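You operate a simulated robot arm through the tools that you are given. There is no shell and no other tool.

You run a simulated robot arm. Do the job below in one go: nothing can be reset, and whatever is moved stays where it is left.

Task
Cap the steel socket and pull the vacuum past -0.5 bar.
Fine: blue cap home before the pink lever opens, brown wheel shut; lever shut again once the purple gauge shows -0.6. Where these are worked on the way, their far stop is far enough and under half their travel is too little: pink lever.

It is judged by the outcome, as a careful person would: the job done as asked, and still so three seconds after it is handed in. It fails if anything else is knocked over, pushed out of place, dropped, spilled or broken. Lids that push on must go on centred and level and be pressed home; caps that screw on are set level and turned clockwise until they are tight.

Robot
A 7-joint arm with a two-finger parallel gripper, fixed in place. Base frame: the origin is on the floor under the middle of its stand, x ahead of it, y to its left, z up. Readings come in m, degrees, newtons and seconds.
With the tool pointing down near the work surface it reaches from about 0.1 to 0.62 m from the base axis. Its first joint turns from -166.0 to 166.0 degrees. Payload 3.43 kg.
The tool frame sits at the grasp point between the pads (the TCP): z along the fingers, y along the line on which they close. The tips reach 0.03 m beyond it. Largest opening 0.094 m; finger width 0.028, thickness 0.01; the body of the gripper, 0.05 by 0.096 m, starts 0.055 m behind the TCP.
Orientation is that of the tool frame in the base frame, as a unit quaternion [x, y, z, w]. With the fingers straight down and closing along the base's y, the tool's x points along the base's -x, its y along +y and its z along -z.

Tools
- The arm moves only by the tool drive_tool. Its argument "motion" is a list of rows, each an object (a shift or turn left out is 0, a gripper value left out holds the last) with "dp": the shift along the tool's x, y, z in m, a list of three; "rotation": the turn, a rotation vector about the tool's x, y, z in degrees, a list of three; "gripper": the closure in counts, from 0 (fully open) to 255 (shut). In form: [{"dp": [tx, ty, tz], "rotation": [wx, wy, wz], "gripper": gripper}, ...]. A call has 1 to 20 rows; each row is the pose to reach, as a shift and turn from the pose commanded when the call began, along the tool's axes at that moment. Rows are played at 5 a second. More than 0.05 m and 8.6 degrees between two rows, or a gripper value outside its range, and nothing of the call is played. Where a pose cannot be reached the arm comes as near as it can. A force on the tool above 40 N (or 10 N above the force at the start of the call, whichever is more), or a blocked arm, ends the call early, and 0.2 s more pass. The fingers move at their own pace (about 0.108 m/s each) and stop on an object; they squeeze with about 29 N. The grip force told is the motor's: it shows also when the fingers shut on nothing. Time passes only in rows, and 0.2 s behind the last, so rows that repeat a pose let the fingers close. The reply holds the time, the measured pose of the TCP, the force on the tool along the base axes, the opening and the grip force, in the units named above and with some noise, with the torque about the TCP (base axes, N m) and any sound that the robot's microphone picked up, and new pictures: "pictures" is both (left out), scene, wrist or none.
- Cameras (640 x 400 px; columns grow to the right, rows downward): "scene" is fixed at [0.0499, -0.651, 1.743]; the picture's right is [0.77, -0.64, 0.00], its down [-0.26, -0.32, -0.91] and it looks along [0.58, 0.70, -0.41] (base axes); focal length 367 px, centre (320, 200). "wrist" rides on the gripper at [0.076, 0.014, -0.103] in the tool frame; the picture's right is [-0.18, 0.98, 0.00], its down [-0.75, -0.14, -0.64] and it looks along [-0.63, -0.12, 0.77] (tool axes); focal length 243 px, centre (320, 200). There is no depth. A picture from a camera that has moved, and an enlarged one, comes with that camera's place and axes in the base frame and with its lens.
- move_column(by): moves the trunk up (or, below 0, down) by that many m; the arm rides with it, the base frame stays. It gives what a move gives, with no picture.
- enlarge(camera, box): a new picture of the part [left, top, right, bottom] of that camera's present view, enlarged. It takes no simulated time.
- finish_job(): hands the job in; it is judged then, once.

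Nothing tells you positions but the pictures and the camera data. Unless the task says otherwise, let go and move clear before handing in.

The tools are called after ">>>" as name(argument=value, ...) on one line, values as JSON. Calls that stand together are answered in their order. drive_tool: Moves the arm, as the interface text tells. Its arguments: {"type":"object","properties":{"motion":{"type":"array","items":{"type":"object","properties":{"dp":{"type":"array","items":{"type":"number"}},"rotation":{"type":"array","items":{"type":"number"}},"gripper":{"type":"number"}}}},"pictures":{"type":"string","enum":["both","scene","wrist","none"]}},"required":["motion"]} The other tools are called the same way: move_column (by) moves the trunk up or down; enlarge (camera, box) takes an enlarged picture of a part of a camera's view; finish_job () hands the job in.

At the start:

```text
time_s: 0.0
position: [0.2845, 0.0938, 1.4777]
orientation: [-0.005, 0.998, -0.022, -0.055]
contact_force: [-28.4, 44.8, -166.7]
moment: [-12.06, 16.97, 6.69]
width: 0.0939
finger_force: 0.0
trunk travel left (down, up): [-0.5, 0.09]
```

scene: 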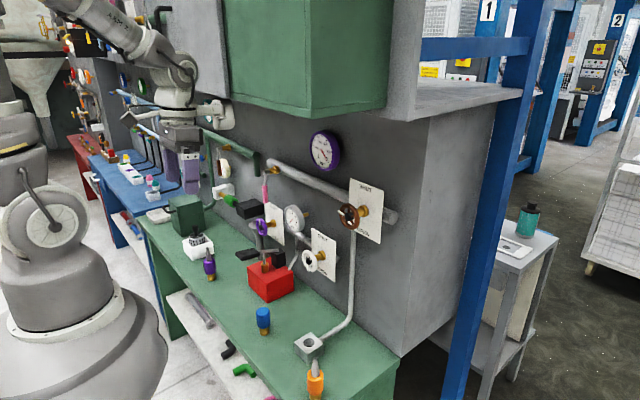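
wrist: 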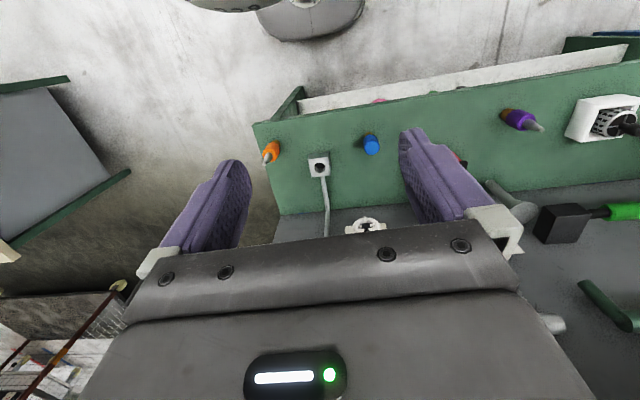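

I see a green bench with a wall panel: a purple-rimmed gauge, a brown wheel, white wheel, pink lever, a steel socket block and a blue cap on the bench. I'll take enlarged views first to locate these.

>>> enlarge(camera="scene", box=[220, 120, 420, 245])

>>> enlarge(camera="scene", box=[220, 240, 420, 400])

>>> enlarge(camera="wrist", box=[230, 60, 640, 320])

>>> enlarge(camera="scene", box=[130, 90, 290, 290])

```text
3.20 times, centred on (320, 182) of scene
camera zoom: at [0.0499, -0.651, 1.743], right [0.77, -0.64, 0.0], down [-0.26, -0.32, -0.91], along [0.58, 0.7, -0.41], focal length 1173 px, centre (320, 256)
```

zoom: 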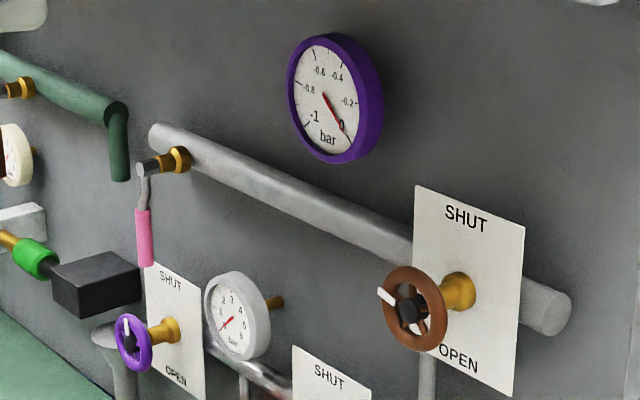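

```text
2.50 times, centred on (320, 320) of scene
camera zoom: at [0.0499, -0.651, 1.743], right [0.77, -0.64, 0.0], down [-0.26, -0.32, -0.91], along [0.58, 0.7, -0.41], focal length 916 px, centre (320, -100)
```

zoom: 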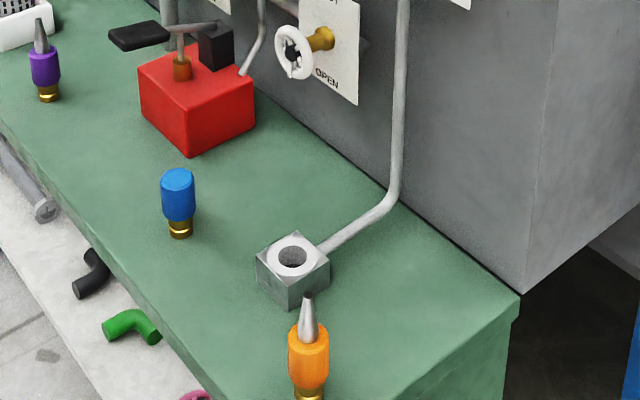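

```text
1.54 times, centred on (435, 190) of wrist
camera zoom: at [0.2197, 0.1127, 1.5868], right [0.17, 0.98, -0.06], down [0.82, -0.11, 0.56], along [0.54, -0.15, -0.83], focal length 373 px, centre (143, 215)
```

zoom: 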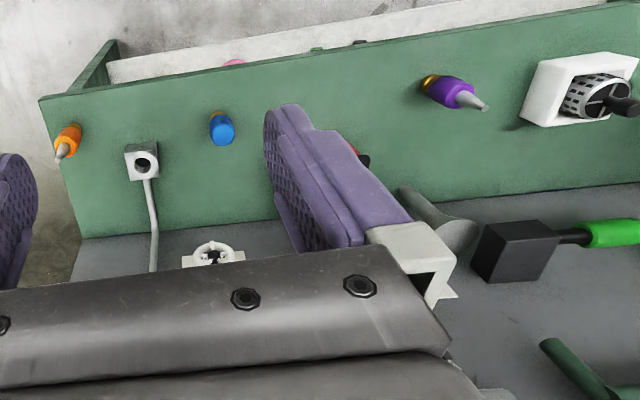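

```text
2.00 times, centred on (210, 190) of scene
camera zoom: at [0.0499, -0.651, 1.743], right [0.77, -0.64, 0.0], down [-0.26, -0.32, -0.91], along [0.58, 0.7, -0.41], focal length 733 px, centre (540, 220)
```

zoom: 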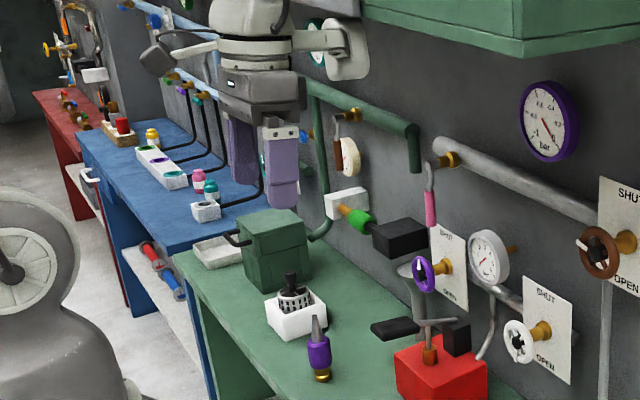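

The wall faces me at about x≈0.7, with the socket near (0.55, 0.01, 0.88), the blue cap near (0.49, 0.165, 0.85), the brown wheel near (0.65, -0.045, 1.31) and the pink lever near (0.63, 0.33, 1.33). I'll first hold still to see what the force reading settles at.

>>> drive_tool(motion=[{"dp": [0, 0, 0]}], pictures="none")

```text
time_s: 0.4
position: [0.2824, 0.0833, 1.4769]
orientation: [-0.004, 0.998, -0.02, -0.06]
contact_force: [-2.6, 17.9, -64.1]
moment: [-4.3, 7.84, 2.19]
width: 0.0941
finger_force: 0.0
trunk travel left (down, up): [-0.5, 0.09]
```

The force was a start-up transient and is decaying. I'll wait a little longer.

>>> drive_tool(motion=[{"dp": [0, 0, 0]}, {"dp": [0, 0, 0]}, {"dp": [0, 0, 0]}, {"dp": [0, 0, 0]}], pictures="none")

```text
time_s: 1.4
position: [0.2817, 0.0844, 1.4768]
orientation: [-0.004, 0.998, -0.02, -0.06]
contact_force: [-4.3, 14.5, -67.8]
moment: [-4.03, 8.24, 1.93]
width: 0.0944
finger_force: 0.0
trunk travel left (down, up): [-0.5, 0.09]
```

A steady load remains on the tool, about -68 N in z, so something may be touching the arm. I'll look closely around the gripper before moving.

>>> enlarge(camera="scene", box=[60, 0, 300, 200])

>>> enlarge(camera="wrist", box=[0, 0, 640, 400])

```text
2.00 times, centred on (180, 100) of scene
camera zoom: at [0.0499, -0.651, 1.743], right [0.77, -0.64, 0.0], down [-0.26, -0.32, -0.91], along [0.58, 0.7, -0.41], focal length 733 px, centre (600, 400)
```

zoom: 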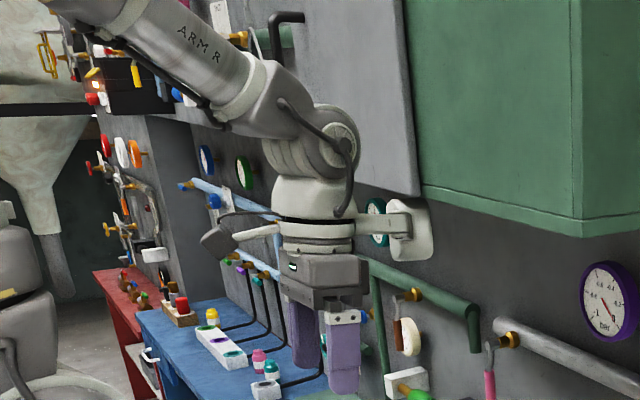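

```text
1.00 times, centred on (320, 200) of wrist (not enlarged: the box is as wide or as high as the picture)
camera zoom: at [0.2177, 0.1009, 1.5865], right [0.17, 0.98, -0.06], down [0.83, -0.11, 0.55], along [0.54, -0.14, -0.83], focal length 243 px, centre (320, 200)
```

zoom: 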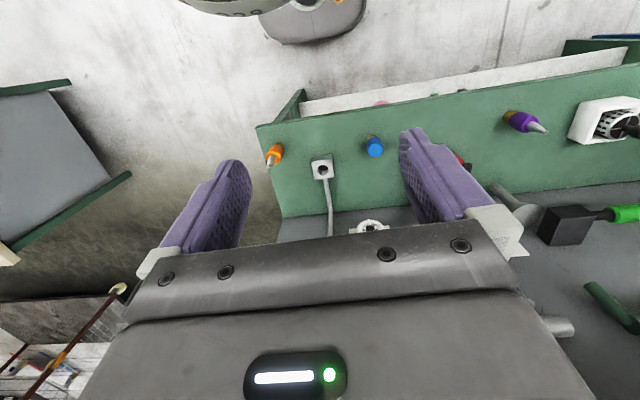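

The load's line of action passes through the pale pad on the wrist bracket, about 0.13 m ahead of the TCP. The pad seems to be touching the underside of the overhead cabinet, so I'll lower the tool a few centimetres to free it.

>>> drive_tool(motion=[{"dp": [-0.0012, 0.0004, 0.01]}, {"dp": [-0.0024, 0.0008, 0.02]}, {"dp": [-0.0036, 0.0013, 0.03]}, {"dp": [-0.0045, 0.0017, 0.04]}], pictures="scene")

```text
time_s: 2.4
position: [0.2825, 0.0787, 1.4381]
orientation: [-0.003, 0.998, -0.017, -0.054]
contact_force: [-0.3, 0.1, 0.1]
moment: [0.0, 0.03, -0.03]
width: 0.094
finger_force: 0.0
trunk travel left (down, up): [-0.5, 0.09]
```

scene: 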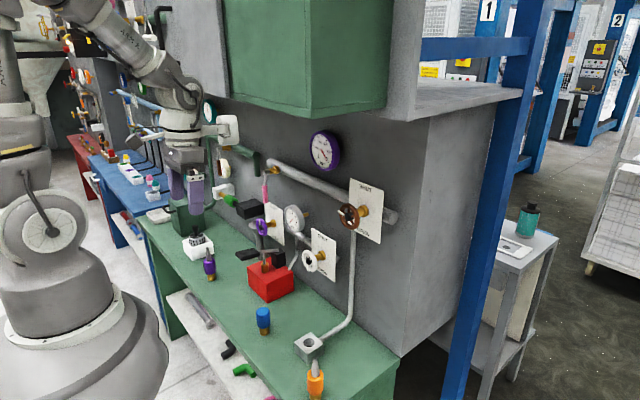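

Moving down freed it, and the force is now zero. The pad is part of the wrist and sticks out toward the wall, so I have to keep it clear of things. Next I'll look closely at the gripper and the wall.

>>> enlarge(camera="scene", box=[120, 70, 280, 220])

>>> enlarge(camera="scene", box=[330, 170, 410, 250])

>>> enlarge(camera="scene", box=[230, 150, 310, 230])

>>> enlarge(camera="scene", box=[240, 295, 340, 375])

```text
2.67 times, centred on (200, 145) of scene
camera zoom: at [0.0499, -0.651, 1.743], right [0.77, -0.64, 0.0], down [-0.26, -0.32, -0.91], along [0.58, 0.7, -0.41], focal length 978 px, centre (640, 347)
```

zoom: 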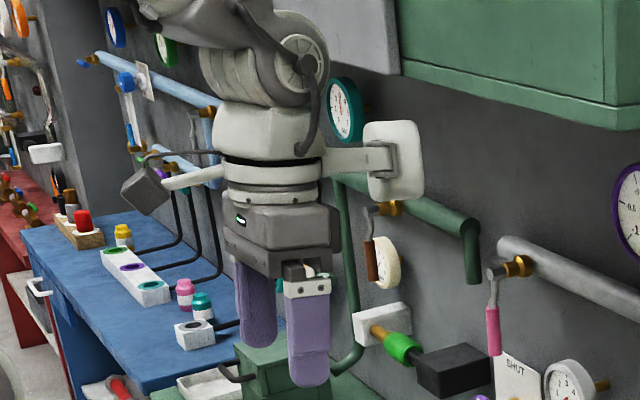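

```text
5.00 times, centred on (370, 210) of scene
camera zoom: at [0.0499, -0.651, 1.743], right [0.77, -0.64, 0.0], down [-0.26, -0.32, -0.91], along [0.58, 0.7, -0.41], focal length 1833 px, centre (70, 150)
```

zoom: 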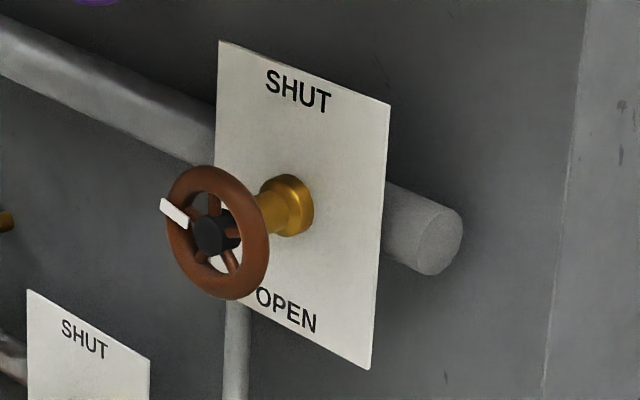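

```text
5.00 times, centred on (270, 190) of scene
camera zoom: at [0.0499, -0.651, 1.743], right [0.77, -0.64, 0.0], down [-0.26, -0.32, -0.91], along [0.58, 0.7, -0.41], focal length 1833 px, centre (570, 250)
```

zoom: 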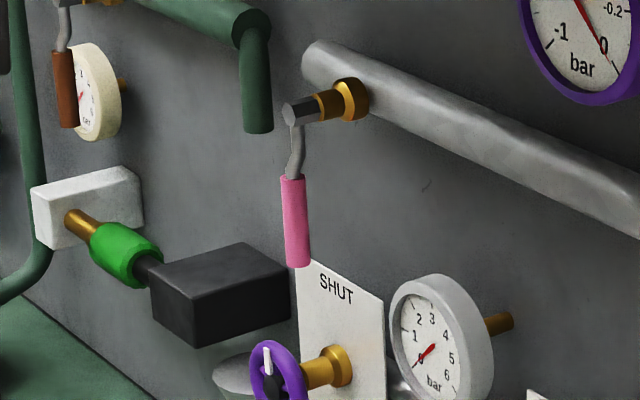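

```text
5.00 times, centred on (290, 335) of scene
camera zoom: at [0.0499, -0.651, 1.743], right [0.77, -0.64, 0.0], down [-0.26, -0.32, -0.91], along [0.58, 0.7, -0.41], focal length 1833 px, centre (470, -475)
```

zoom: 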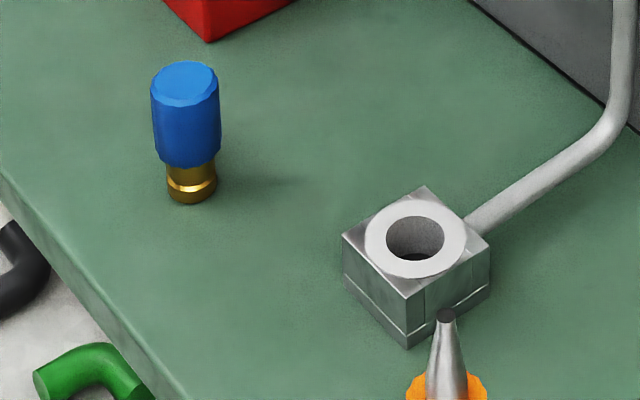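

The blue cap is a plug with a brass lower end, and the steel socket has a plain bore. The brown wheel's white tab points left (9 o'clock) with SHUT at the top, so it needs about a quarter turn clockwise. The pink lever hangs down, across its pipe. I'll lower the trunk to work on the cap first.

>>> move_column(by=-0.3)

```text
time_s: 5.4
position: [0.2811, 0.0783, 1.1395]
orientation: [-0.004, 0.998, -0.017, -0.054]
contact_force: [0.4, -0.1, -0.9]
moment: [-0.03, -0.03, -0.01]
width: 0.094
finger_force: 0.0
trunk travel left (down, up): [-0.2, 0.39]
```

The tool is at (0.28, 0.08, 1.14) with nothing touching. I'll level it and move toward the cap so the wrist camera can see it.

>>> drive_tool(motion=[{"dp": [-0.0206, 0.02, 0.0031], "rotation": [-0.4, -1.24, 0.09]}, {"dp": [-0.0412, 0.04, 0.0062], "rotation": [-0.8, -2.48, 0.18]}, {"dp": [-0.0619, 0.06, 0.0093], "rotation": [-1.2, -3.7, 0.28]}, {"dp": [-0.0825, 0.08, 0.0124], "rotation": [-1.6, -5.0, 0.37]}, {"dp": [-0.1031, 0.1, 0.0156], "rotation": [-1.95, -6.19, 0.46]}])

```text
time_s: 6.6
position: [0.3812, 0.1796, 1.1093]
orientation: [0.001, 1.0, 0.0, 0.0]
contact_force: [0.0, 0.0, 0.7]
moment: [0.01, -0.01, -0.02]
width: 0.0939
finger_force: 0.1
trunk travel left (down, up): [-0.2, 0.39]
camera wrist: at [0.3054, 0.1935, 1.2116], right [0.18, 0.98, 0.0], down [0.75, -0.14, 0.64], along [0.63, -0.12, -0.77], focal length 243 px, centre (320, 200)
```

scene: 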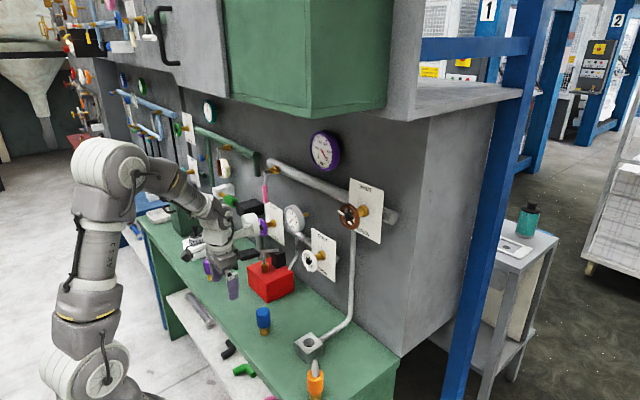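
wrist: 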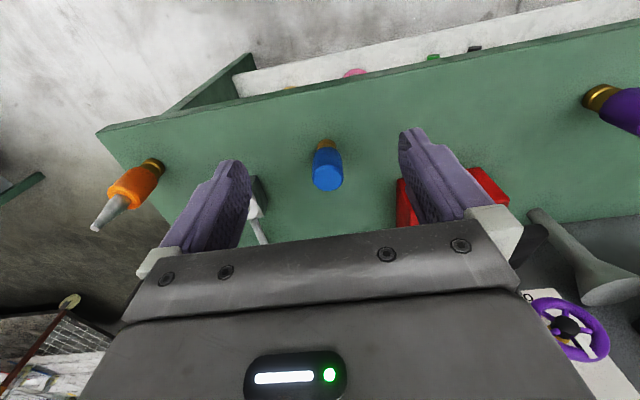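

The blue cap is in view from the wrist, at about (0.50, 0.167). I'll enlarge it for an exact fix.

>>> enlarge(camera="wrist", box=[260, 115, 400, 205])

>>> enlarge(camera="scene", box=[140, 160, 300, 310])

```text
4.44 times, centred on (330, 160) of wrist
camera zoom: at [0.3054, 0.1935, 1.2116], right [0.18, 0.98, 0.0], down [0.75, -0.14, 0.64], along [0.63, -0.12, -0.77], focal length 1078 px, centre (276, 378)
```

zoom: 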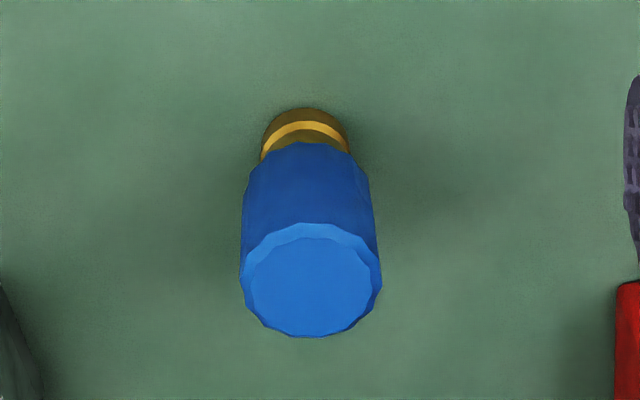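

```text
2.67 times, centred on (220, 235) of scene
camera zoom: at [0.0499, -0.651, 1.743], right [0.77, -0.64, 0.0], down [-0.26, -0.32, -0.91], along [0.58, 0.7, -0.41], focal length 978 px, centre (587, 107)
```

zoom: 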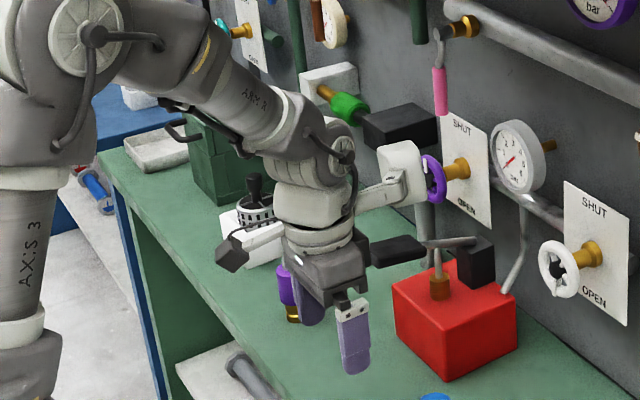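

The cap's top is at about (0.494, 0.169, 0.940), its diameter about 0.043 and the bench at z≈0.848. The socket bore is near (0.553, 0.009), with its top at about 0.896. I'll turn the tool 90° so the pad points to -y, away from the wall fittings, before going in.

>>> drive_tool(motion=[{"rotation": [0, 0, 7.5]}, {"rotation": [0, 0, 15]}, {"rotation": [0, 0, 22.5]}, {"rotation": [0, 0, 30]}, {"rotation": [0, 0, 37.5]}, {"rotation": [0, 0, 45]}, {"rotation": [0, 0, 52.5]}, {"rotation": [0, 0, 60]}, {"rotation": [0, 0, 67.5]}, {"rotation": [0, 0, 75]}, {"rotation": [0, 0, 82.5]}, {"rotation": [0, 0, 90]}])

```text
time_s: 9.2
position: [0.3813, 0.1788, 1.1089]
orientation: [0.708, 0.706, -0.001, 0.0]
contact_force: [-1.0, 0.1, 1.4]
moment: [0.03, -0.03, -0.01]
width: 0.094
finger_force: 0.2
trunk travel left (down, up): [-0.2, 0.39]
camera wrist: at [0.3957, 0.255, 1.2114], right [0.98, -0.19, 0.0], down [-0.14, -0.75, 0.64], along [-0.12, -0.63, -0.77], focal length 243 px, centre (320, 200)
```

scene: 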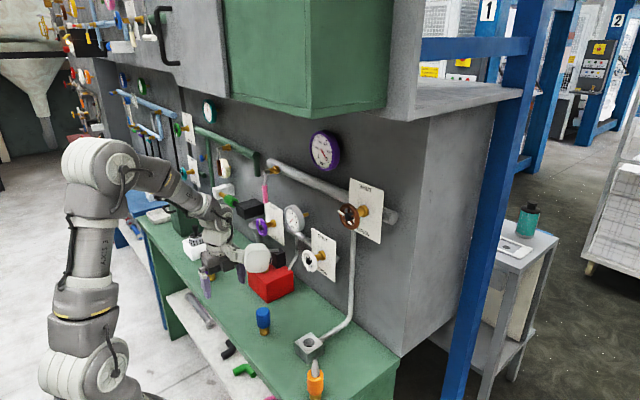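
wrist: 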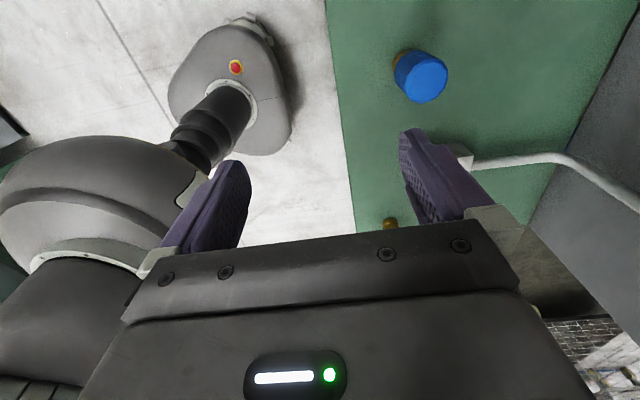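

The pad now points to -y and is clear of everything. I'll move above the cap and check alignment.

>>> drive_tool(motion=[{"dp": [-0.002, 0.0226, 0.014]}, {"dp": [-0.004, 0.0452, 0.028]}, {"dp": [-0.006, 0.0678, 0.042]}, {"dp": [-0.008, 0.0904, 0.056]}, {"dp": [-0.01, 0.113, 0.07]}, {"dp": [-0.01, 0.113, 0.07]}])

```text
time_s: 10.6
position: [0.4938, 0.1669, 1.0386]
orientation: [0.707, 0.707, 0.0, 0.0]
contact_force: [0.0, -0.1, -0.5]
moment: [0.02, 0.0, -0.01]
width: 0.0941
finger_force: 0.1
trunk travel left (down, up): [-0.2, 0.39]
camera wrist: at [0.5078, 0.2441, 1.1411], right [0.98, -0.18, 0.0], down [-0.14, -0.75, 0.64], along [-0.12, -0.63, -0.77], focal length 243 px, centre (320, 200)
```

scene: 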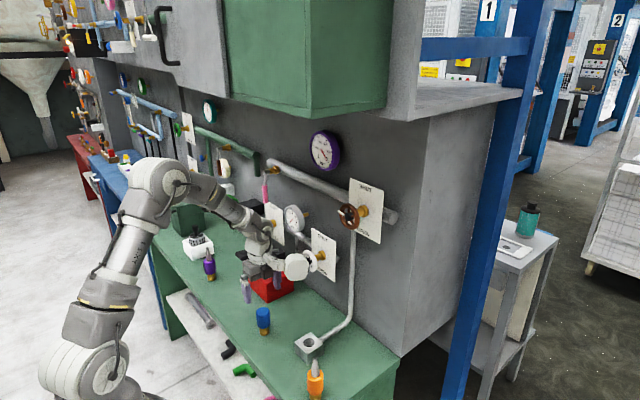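
wrist: 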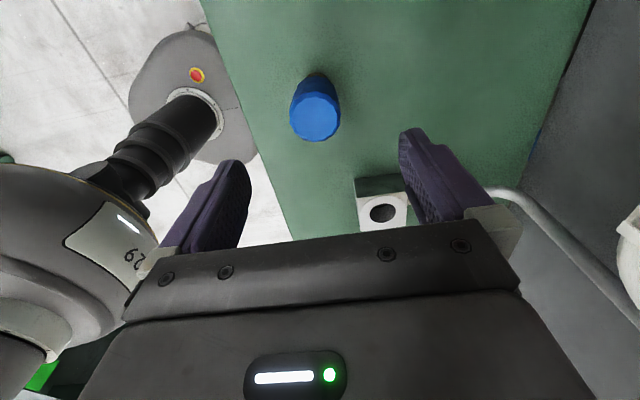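

>>> enlarge(camera="wrist", box=[260, 60, 420, 160])

>>> enlarge(camera="wrist", box=[340, 165, 420, 245])

>>> enlarge(camera="scene", box=[200, 200, 360, 300])

```text
4.00 times, centred on (340, 110) of wrist
camera zoom: at [0.5078, 0.2441, 1.1411], right [0.98, -0.18, 0.0], down [-0.14, -0.75, 0.64], along [-0.12, -0.63, -0.77], focal length 970 px, centre (240, 560)
```

zoom: 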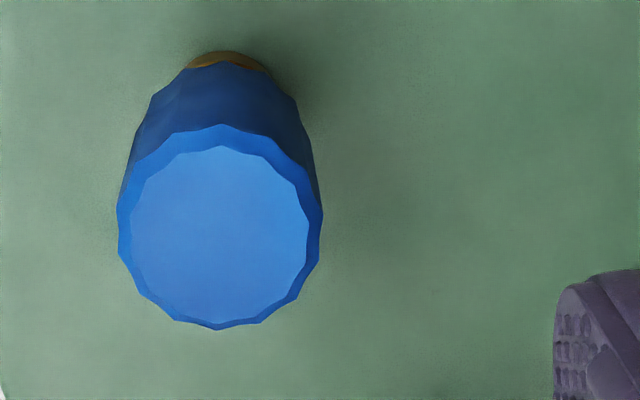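

```text
5.00 times, centred on (380, 205) of wrist
camera zoom: at [0.5078, 0.2441, 1.1411], right [0.98, -0.18, 0.0], down [-0.14, -0.75, 0.64], along [-0.12, -0.63, -0.77], focal length 1213 px, centre (20, 175)
```

zoom: 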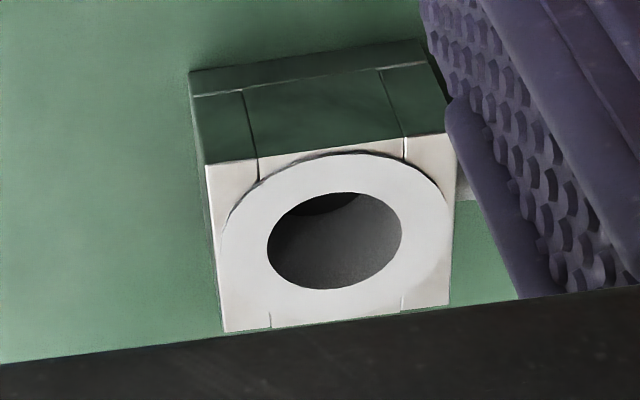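

```text
4.00 times, centred on (280, 250) of scene
camera zoom: at [0.0499, -0.651, 1.743], right [0.77, -0.64, 0.0], down [-0.26, -0.32, -0.91], along [0.58, 0.7, -0.41], focal length 1466 px, centre (480, 0)
```

zoom: 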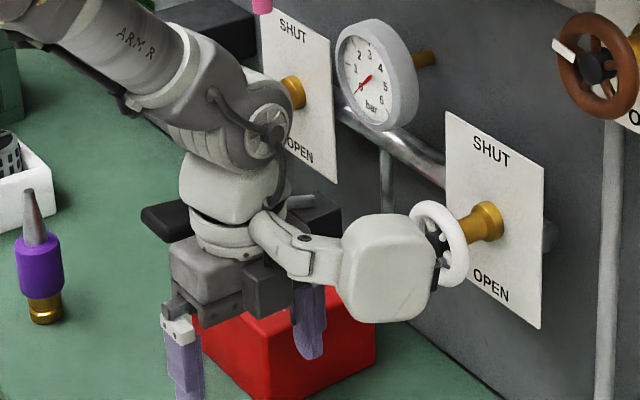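

The wrist view puts the cap at about (0.490, 0.168). I'll shift 4 mm in x and descend around it.

>>> drive_tool(motion=[{"dp": [0.001, -0.0038, 0.02]}, {"dp": [0.001, -0.0038, 0.045]}, {"dp": [0.001, -0.0038, 0.07]}, {"dp": [0.001, -0.0038, 0.095]}, {"dp": [0.001, -0.0038, 0.115]}, {"dp": [0.001, -0.0038, 0.1226]}, {"dp": [0.001, -0.0038, 0.1226]}])

```text
time_s: 12.2
position: [0.4921, 0.1715, 0.9148]
orientation: [0.707, 0.707, 0.001, 0.0]
contact_force: [-0.5, 0.2, -0.6]
moment: [0.0, 0.04, 0.02]
width: 0.0942
finger_force: 0.0
trunk travel left (down, up): [-0.2, 0.39]
camera wrist: at [0.505, 0.2468, 1.0183], right [0.98, -0.18, 0.0], down [-0.14, -0.75, 0.64], along [-0.12, -0.63, -0.77], focal length 243 px, centre (320, 200)
```

scene: 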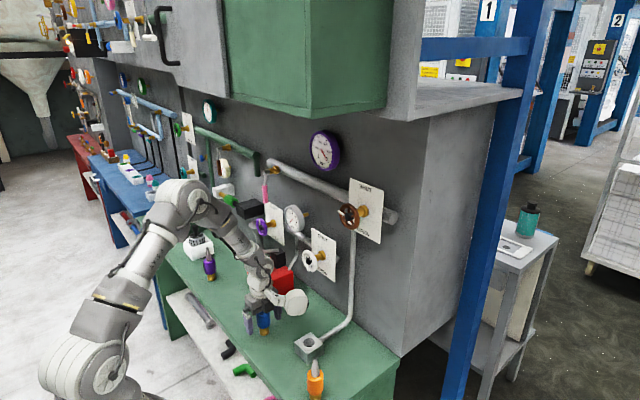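
wrist: 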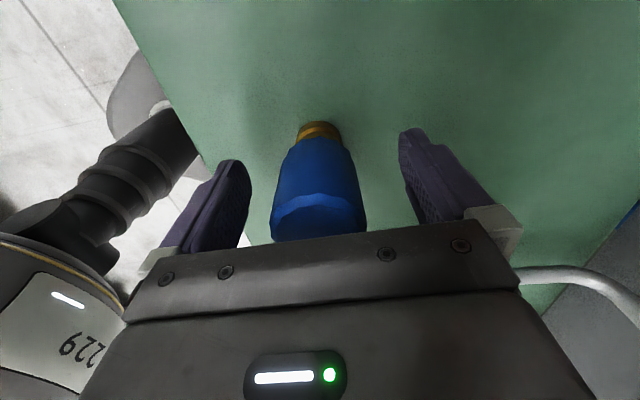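

The cap sits centred between the fingers, with a slight y offset of about 4 mm. I'll make a small y correction and re-read.

>>> drive_tool(motion=[{"dp": [-0.002, 0, 0]}, {"dp": [-0.0035, 0, 0]}, {"dp": [-0.0035, 0, 0]}], pictures="wrist")

>>> enlarge(camera="wrist", box=[220, 100, 440, 250])

```text
time_s: 13.0
position: [0.4912, 0.1671, 0.9166]
orientation: [0.707, 0.708, 0.0, 0.0]
contact_force: [-0.9, 0.8, -0.6]
moment: [0.01, 0.01, -0.01]
width: 0.0939
finger_force: 0.1
trunk travel left (down, up): [-0.2, 0.39]
camera wrist: at [0.5051, 0.243, 1.0192], right [0.98, -0.18, 0.0], down [-0.14, -0.75, 0.64], along [-0.12, -0.63, -0.77], focal length 243 px, centre (320, 200)
```

wrist: 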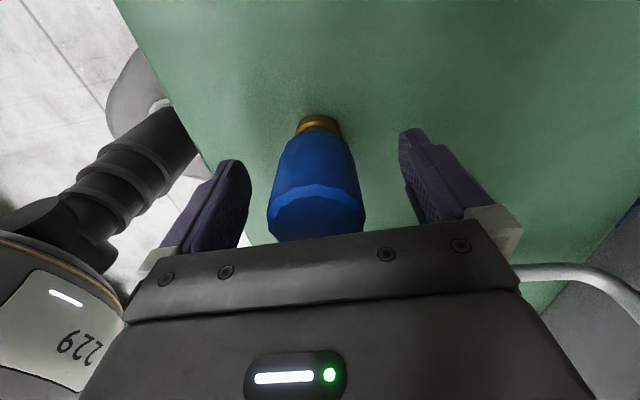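

```text
2.67 times, centred on (330, 175) of wrist
camera zoom: at [0.5051, 0.243, 1.0192], right [0.98, -0.18, 0.0], down [-0.14, -0.75, 0.64], along [-0.12, -0.63, -0.77], focal length 647 px, centre (293, 267)
```

zoom: 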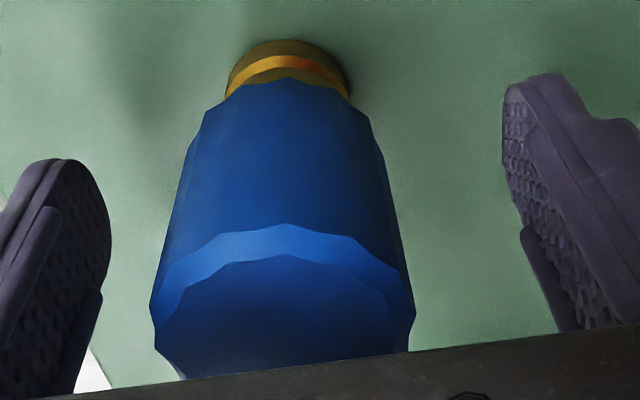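

The cap is now centred on the tool. Closing the fingers on the blue body.

>>> drive_tool(motion=[{"gripper": 90}, {"gripper": 125}, {"gripper": 160}, {"gripper": 200}, {"gripper": 255}, {"gripper": 255}], pictures="wrist")

```text
time_s: 14.4
position: [0.4918, 0.1665, 0.9153]
orientation: [0.707, 0.707, 0.001, -0.001]
contact_force: [-1.1, 1.2, 1.3]
moment: [-0.02, 0.06, 0.03]
width: 0.0426
finger_force: 29.6
trunk travel left (down, up): [-0.2, 0.39]
camera wrist: at [0.5049, 0.2432, 1.0192], right [0.98, -0.18, 0.0], down [-0.14, -0.75, 0.64], along [-0.12, -0.63, -0.77], focal length 243 px, centre (320, 200)
```

wrist: 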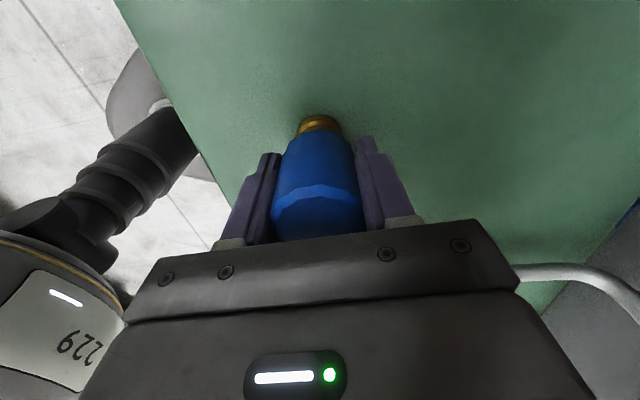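

The cap is held (0.0426 m wide, 29.6 N). Lifting it straight up 9 cm.

>>> drive_tool(motion=[{"dp": [0, 0, -0.01]}, {"dp": [0, 0, -0.025]}, {"dp": [0, 0, -0.045]}, {"dp": [0, 0, -0.07]}, {"dp": [0, 0, -0.09]}, {"dp": [0, 0, -0.09]}], pictures="both")

```text
time_s: 15.8
position: [0.4905, 0.1669, 1.0056]
orientation: [0.707, 0.707, 0.0, 0.0]
contact_force: [0.6, 0.3, -2.6]
moment: [0.0, 0.0, -0.01]
width: 0.0426
finger_force: 28.6
trunk travel left (down, up): [-0.2, 0.39]
camera wrist: at [0.5039, 0.2427, 1.1084], right [0.98, -0.18, 0.0], down [-0.14, -0.75, 0.64], along [-0.12, -0.63, -0.77], focal length 243 px, centre (320, 200)
```

scene: 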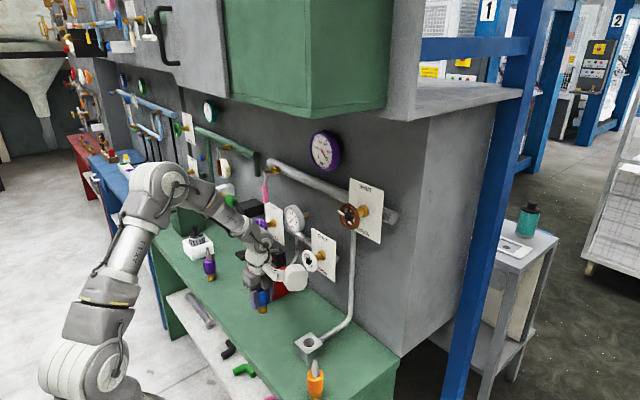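
wrist: 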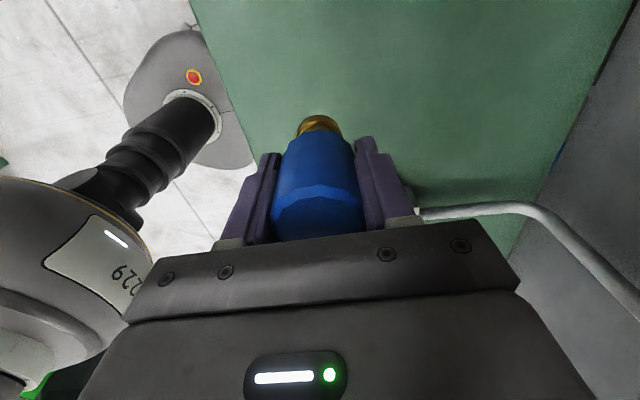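

The cap is off the bench and hanging straight. I'll move sideways to beside the socket, 6 cm short of it in x, so the wrist camera can see the bore next to the cap.

>>> drive_tool(motion=[{"dp": [-0.02, 0, 0]}, {"dp": [-0.05, 0, 0]}, {"dp": [-0.08, 0, 0]}, {"dp": [-0.11, 0, 0]}, {"dp": [-0.14, 0, 0]}, {"dp": [-0.157, 0, 0]}, {"dp": [-0.157, 0, 0]}], pictures="both")

>>> enlarge(camera="wrist", box=[290, 40, 490, 165])

>>> enlarge(camera="scene", box=[240, 260, 400, 400])

```text
time_s: 17.4
position: [0.491, 0.0079, 1.007]
orientation: [0.707, 0.707, 0.001, -0.001]
contact_force: [0.2, 1.1, -3.2]
moment: [-0.01, 0.01, 0.0]
width: 0.0424
finger_force: 28.8
trunk travel left (down, up): [-0.2, 0.39]
camera wrist: at [0.5046, 0.0839, 1.1096], right [0.98, -0.18, 0.0], down [-0.14, -0.75, 0.64], along [-0.12, -0.63, -0.77], focal length 243 px, centre (320, 200)
```

scene: 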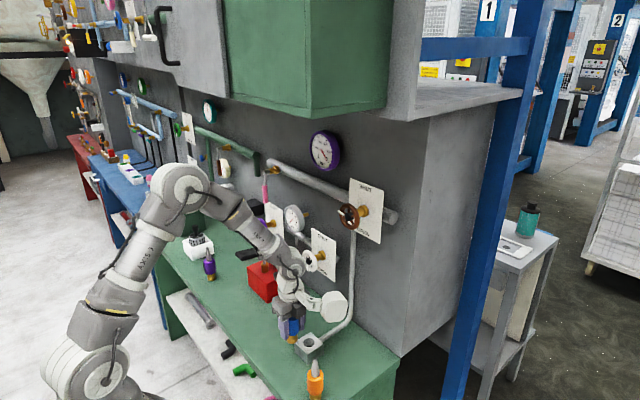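
wrist: 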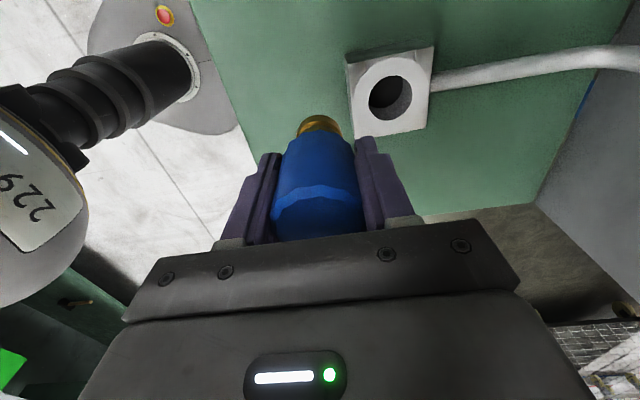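

```text
3.20 times, centred on (390, 102) of wrist
camera zoom: at [0.5046, 0.0839, 1.1096], right [0.98, -0.18, 0.0], down [-0.14, -0.75, 0.64], along [-0.12, -0.63, -0.77], focal length 776 px, centre (96, 512)
```

zoom: 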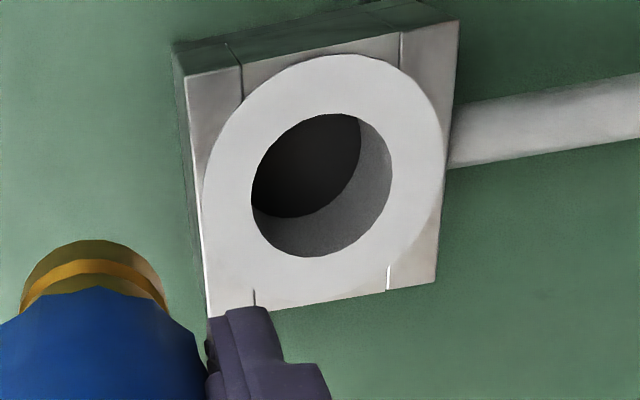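

```text
2.86 times, centred on (320, 330) of scene
camera zoom: at [0.0499, -0.651, 1.743], right [0.77, -0.64, 0.0], down [-0.26, -0.32, -0.91], along [0.58, 0.7, -0.41], focal length 1047 px, centre (320, -171)
```

zoom: 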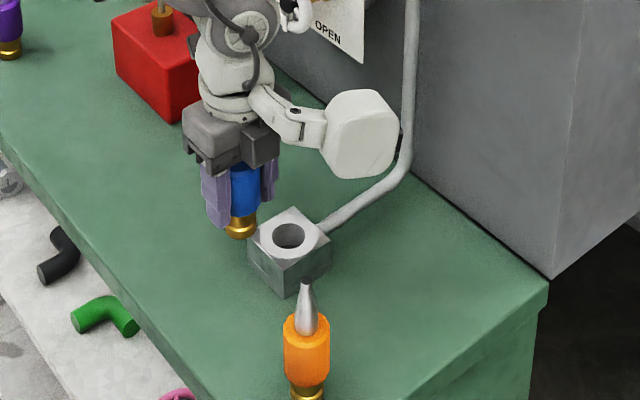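

The bore is clearly visible, about 0.060 m further in x and level in y. I'll move over it and come down to about 1 cm above the rim to check alignment.

>>> drive_tool(motion=[{"dp": [0.001, 0.02, 0]}, {"dp": [0.002, 0.04, 0]}, {"dp": [0.002, 0.0595, 0]}, {"dp": [0.002, 0.0595, 0.015]}, {"dp": [0.002, 0.0595, 0.028]}, {"dp": [0.002, 0.0595, 0.028]}, {"dp": [0.002, 0.0595, 0.028]}], pictures="both")

>>> enlarge(camera="wrist", box=[230, 60, 430, 185])

>>> enlarge(camera="scene", box=[270, 290, 350, 370])

```text
time_s: 19.0
position: [0.5498, 0.0112, 0.9777]
orientation: [0.707, 0.707, 0.0, -0.001]
contact_force: [-0.2, 0.4, -1.7]
moment: [0.01, -0.01, 0.02]
width: 0.0427
finger_force: 28.8
trunk travel left (down, up): [-0.2, 0.39]
camera wrist: at [0.5647, 0.0877, 1.0807], right [0.98, -0.18, 0.0], down [-0.14, -0.75, 0.64], along [-0.12, -0.63, -0.77], focal length 243 px, centre (320, 200)
```

scene: 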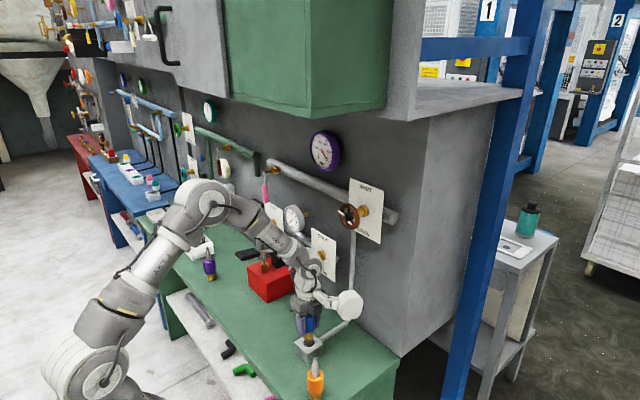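
wrist: 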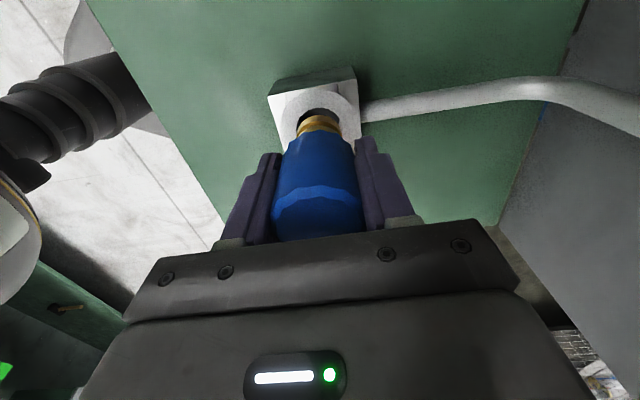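

```text
3.20 times, centred on (330, 122) of wrist
camera zoom: at [0.5647, 0.0877, 1.0807], right [0.98, -0.18, 0.0], down [-0.14, -0.75, 0.64], along [-0.12, -0.63, -0.77], focal length 776 px, centre (288, 448)
```

zoom: 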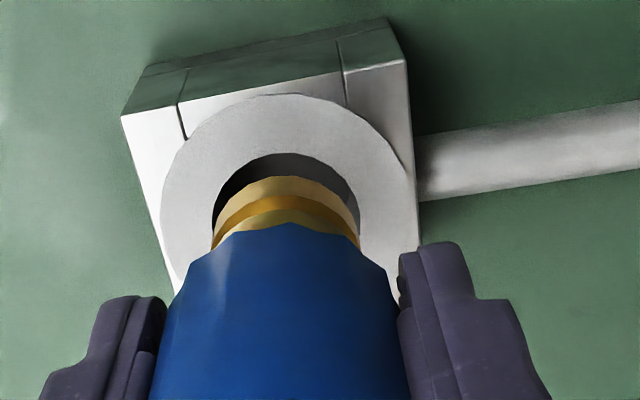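

```text
5.00 times, centred on (310, 330) of scene
camera zoom: at [0.0499, -0.651, 1.743], right [0.77, -0.64, 0.0], down [-0.26, -0.32, -0.91], along [0.58, 0.7, -0.41], focal length 1833 px, centre (370, -450)
```

zoom: 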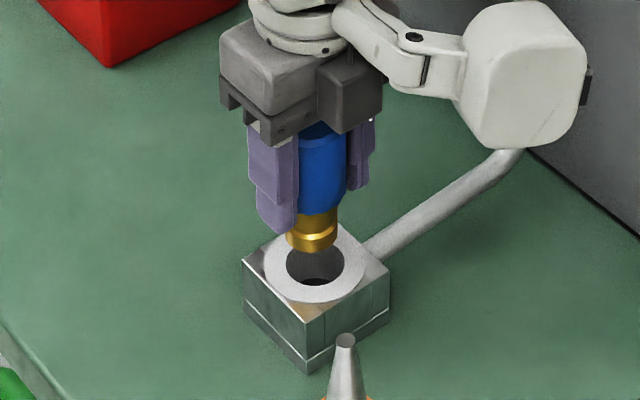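

The alignment looks close. By my estimate the bore is 2–3 mm further in -y and the gap is about 1.5 cm. I'll shift slightly, go down 10 mm and re-check.

>>> drive_tool(motion=[{"dp": [-0.002, 0, 0.004]}, {"dp": [-0.002, 0, 0.008]}, {"dp": [-0.002, 0, 0.01]}, {"dp": [-0.002, 0, 0.01]}], pictures="none")

>>> enlarge(camera="wrist", box=[270, 80, 370, 155])

>>> enlarge(camera="scene", box=[285, 310, 335, 360])

```text
time_s: 20.0
position: [0.5516, 0.0093, 0.968]
orientation: [0.707, 0.707, 0.001, -0.001]
contact_force: [1.1, 0.1, -2.6]
moment: [-0.01, -0.01, -0.05]
width: 0.0425
finger_force: 29.0
trunk travel left (down, up): [-0.2, 0.39]
```

```text
5.33 times, centred on (320, 118) of wrist
camera zoom: at [0.5642, 0.0856, 1.0708], right [0.98, -0.18, 0.0], down [-0.14, -0.75, 0.64], along [-0.12, -0.63, -0.77], focal length 1294 px, centre (320, 640)
```

zoom: 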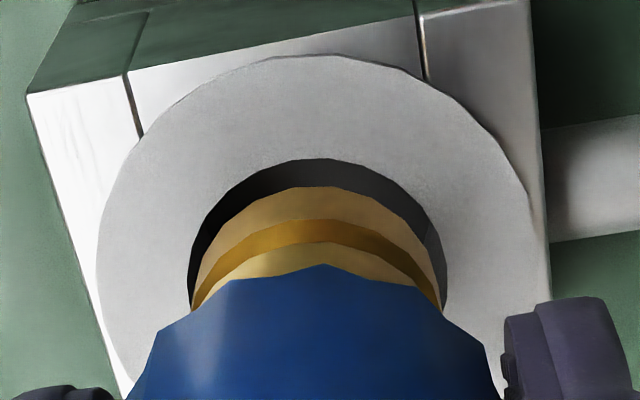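

```text
8.00 times, centred on (310, 335) of scene
camera zoom: at [0.0499, -0.651, 1.743], right [0.77, -0.64, 0.0], down [-0.26, -0.32, -0.91], along [0.58, 0.7, -0.41], focal length 2933 px, centre (400, -880)
```

zoom: 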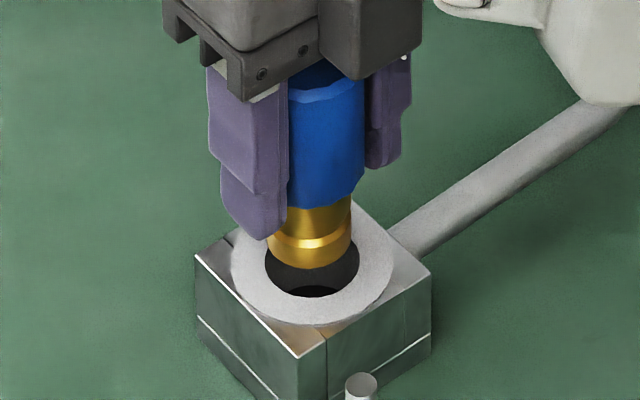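

It is nearly aligned, with the bore about 2 mm further in -y and the gap about 1 cm. Another small shift and a lower approach.

>>> drive_tool(motion=[{"dp": [-0.001, 0, 0.002]}, {"dp": [-0.002, 0, 0.004]}, {"dp": [-0.002, 0, 0.006]}, {"dp": [-0.002, 0, 0.006]}], pictures="none")

>>> enlarge(camera="wrist", box=[270, 80, 370, 155])

>>> enlarge(camera="scene", box=[285, 310, 335, 360])

```text
time_s: 21.0
position: [0.5496, 0.0092, 0.9628]
orientation: [0.708, 0.707, 0.0, 0.0]
contact_force: [-0.3, 0.1, -1.8]
moment: [-0.01, -0.01, -0.01]
width: 0.0425
finger_force: 29.0
trunk travel left (down, up): [-0.2, 0.39]
```

```text
5.33 times, centred on (320, 118) of wrist
camera zoom: at [0.5642, 0.0842, 1.0648], right [0.98, -0.18, 0.0], down [-0.14, -0.75, 0.64], along [-0.12, -0.63, -0.77], focal length 1294 px, centre (320, 640)
```

zoom: 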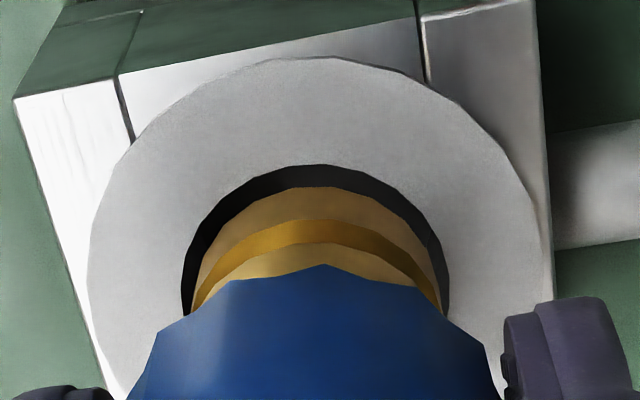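

```text
8.00 times, centred on (310, 335) of scene
camera zoom: at [0.0499, -0.651, 1.743], right [0.77, -0.64, 0.0], down [-0.26, -0.32, -0.91], along [0.58, 0.7, -0.41], focal length 2933 px, centre (400, -880)
```

zoom: 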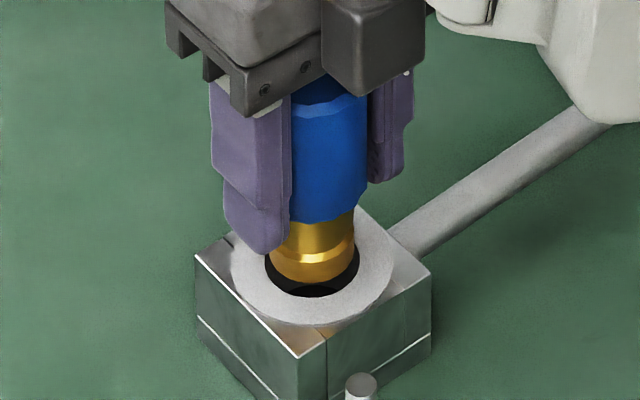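

The brass end is now within about 1 mm of centred and about 5 mm above the rim. Lowering it into the bore while watching the force.

>>> drive_tool(motion=[{"dp": [-0.001, 0, 0.002]}, {"dp": [-0.001, 0, 0.005]}, {"dp": [-0.001, 0, 0.008]}, {"dp": [-0.001, 0, 0.011]}, {"dp": [-0.001, 0, 0.014]}], pictures="none")

>>> enlarge(camera="wrist", box=[270, 80, 370, 155])

>>> enlarge(camera="scene", box=[285, 310, 335, 360])

```text
time_s: 22.2
position: [0.5511, 0.0065, 0.9472]
orientation: [0.707, 0.707, 0.0, 0.0]
contact_force: [0.1, -0.2, -2.8]
moment: [-0.02, 0.01, 0.01]
width: 0.0427
finger_force: 28.9
trunk travel left (down, up): [-0.2, 0.39]
```

```text
5.33 times, centred on (320, 118) of wrist
camera zoom: at [0.5646, 0.0822, 1.0505], right [0.98, -0.18, 0.0], down [-0.14, -0.75, 0.64], along [-0.12, -0.63, -0.77], focal length 1294 px, centre (320, 640)
```

zoom: 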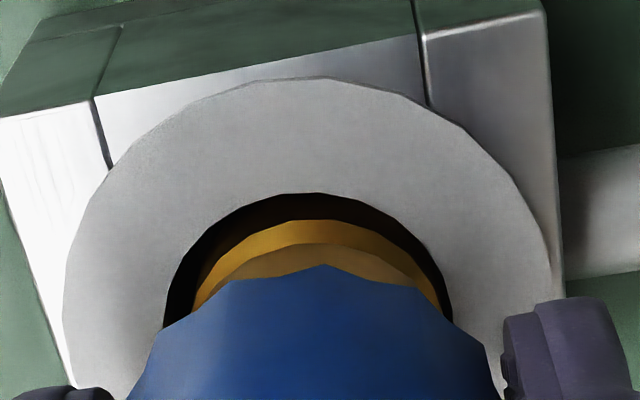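

```text
8.00 times, centred on (310, 335) of scene
camera zoom: at [0.0499, -0.651, 1.743], right [0.77, -0.64, 0.0], down [-0.26, -0.32, -0.91], along [0.58, 0.7, -0.41], focal length 2933 px, centre (400, -880)
```

zoom: 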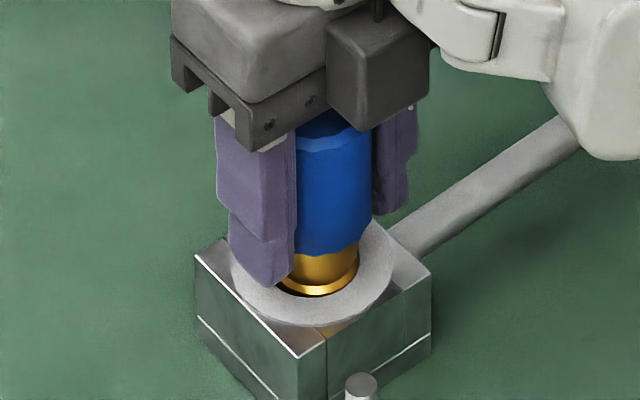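

It is entering cleanly with no force. The brass sits about 1 mm toward +x in the bore, so I'll correct that and continue down.

>>> drive_tool(motion=[{"dp": [0.0005, -0.0012, 0.0]}, {"dp": [0.0005, -0.0012, 0.003]}, {"dp": [0.0005, -0.0012, 0.006]}, {"dp": [0.0005, -0.0012, 0.009]}, {"dp": [0.0005, -0.0012, 0.012]}], pictures="none")

>>> enlarge(camera="wrist", box=[270, 80, 370, 155])

>>> enlarge(camera="scene", box=[285, 310, 335, 360])

```text
time_s: 23.4
position: [0.5498, 0.0072, 0.9356]
orientation: [0.707, 0.707, 0.0, -0.001]
contact_force: [-0.3, -0.1, -1.6]
moment: [0.01, 0.01, -0.01]
width: 0.0423
finger_force: 28.8
trunk travel left (down, up): [-0.2, 0.39]
```

```text
5.33 times, centred on (320, 118) of wrist
camera zoom: at [0.5632, 0.0831, 1.0386], right [0.98, -0.18, 0.0], down [-0.14, -0.75, 0.64], along [-0.12, -0.63, -0.77], focal length 1294 px, centre (320, 640)
```

zoom: 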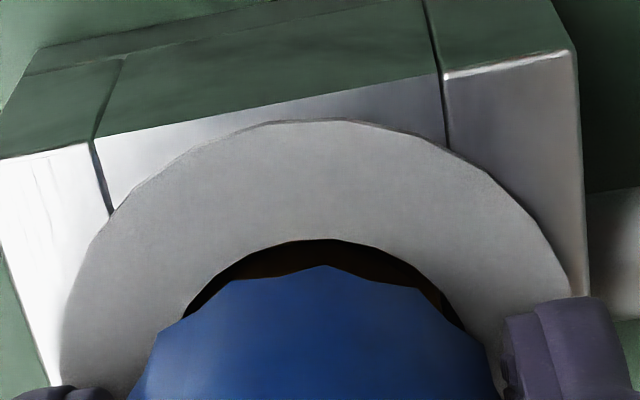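

```text
8.00 times, centred on (310, 335) of scene
camera zoom: at [0.0499, -0.651, 1.743], right [0.77, -0.64, 0.0], down [-0.26, -0.32, -0.91], along [0.58, 0.7, -0.41], focal length 2933 px, centre (400, -880)
```

zoom: 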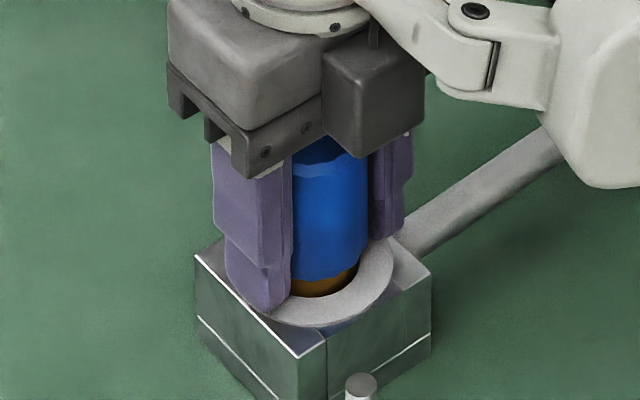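

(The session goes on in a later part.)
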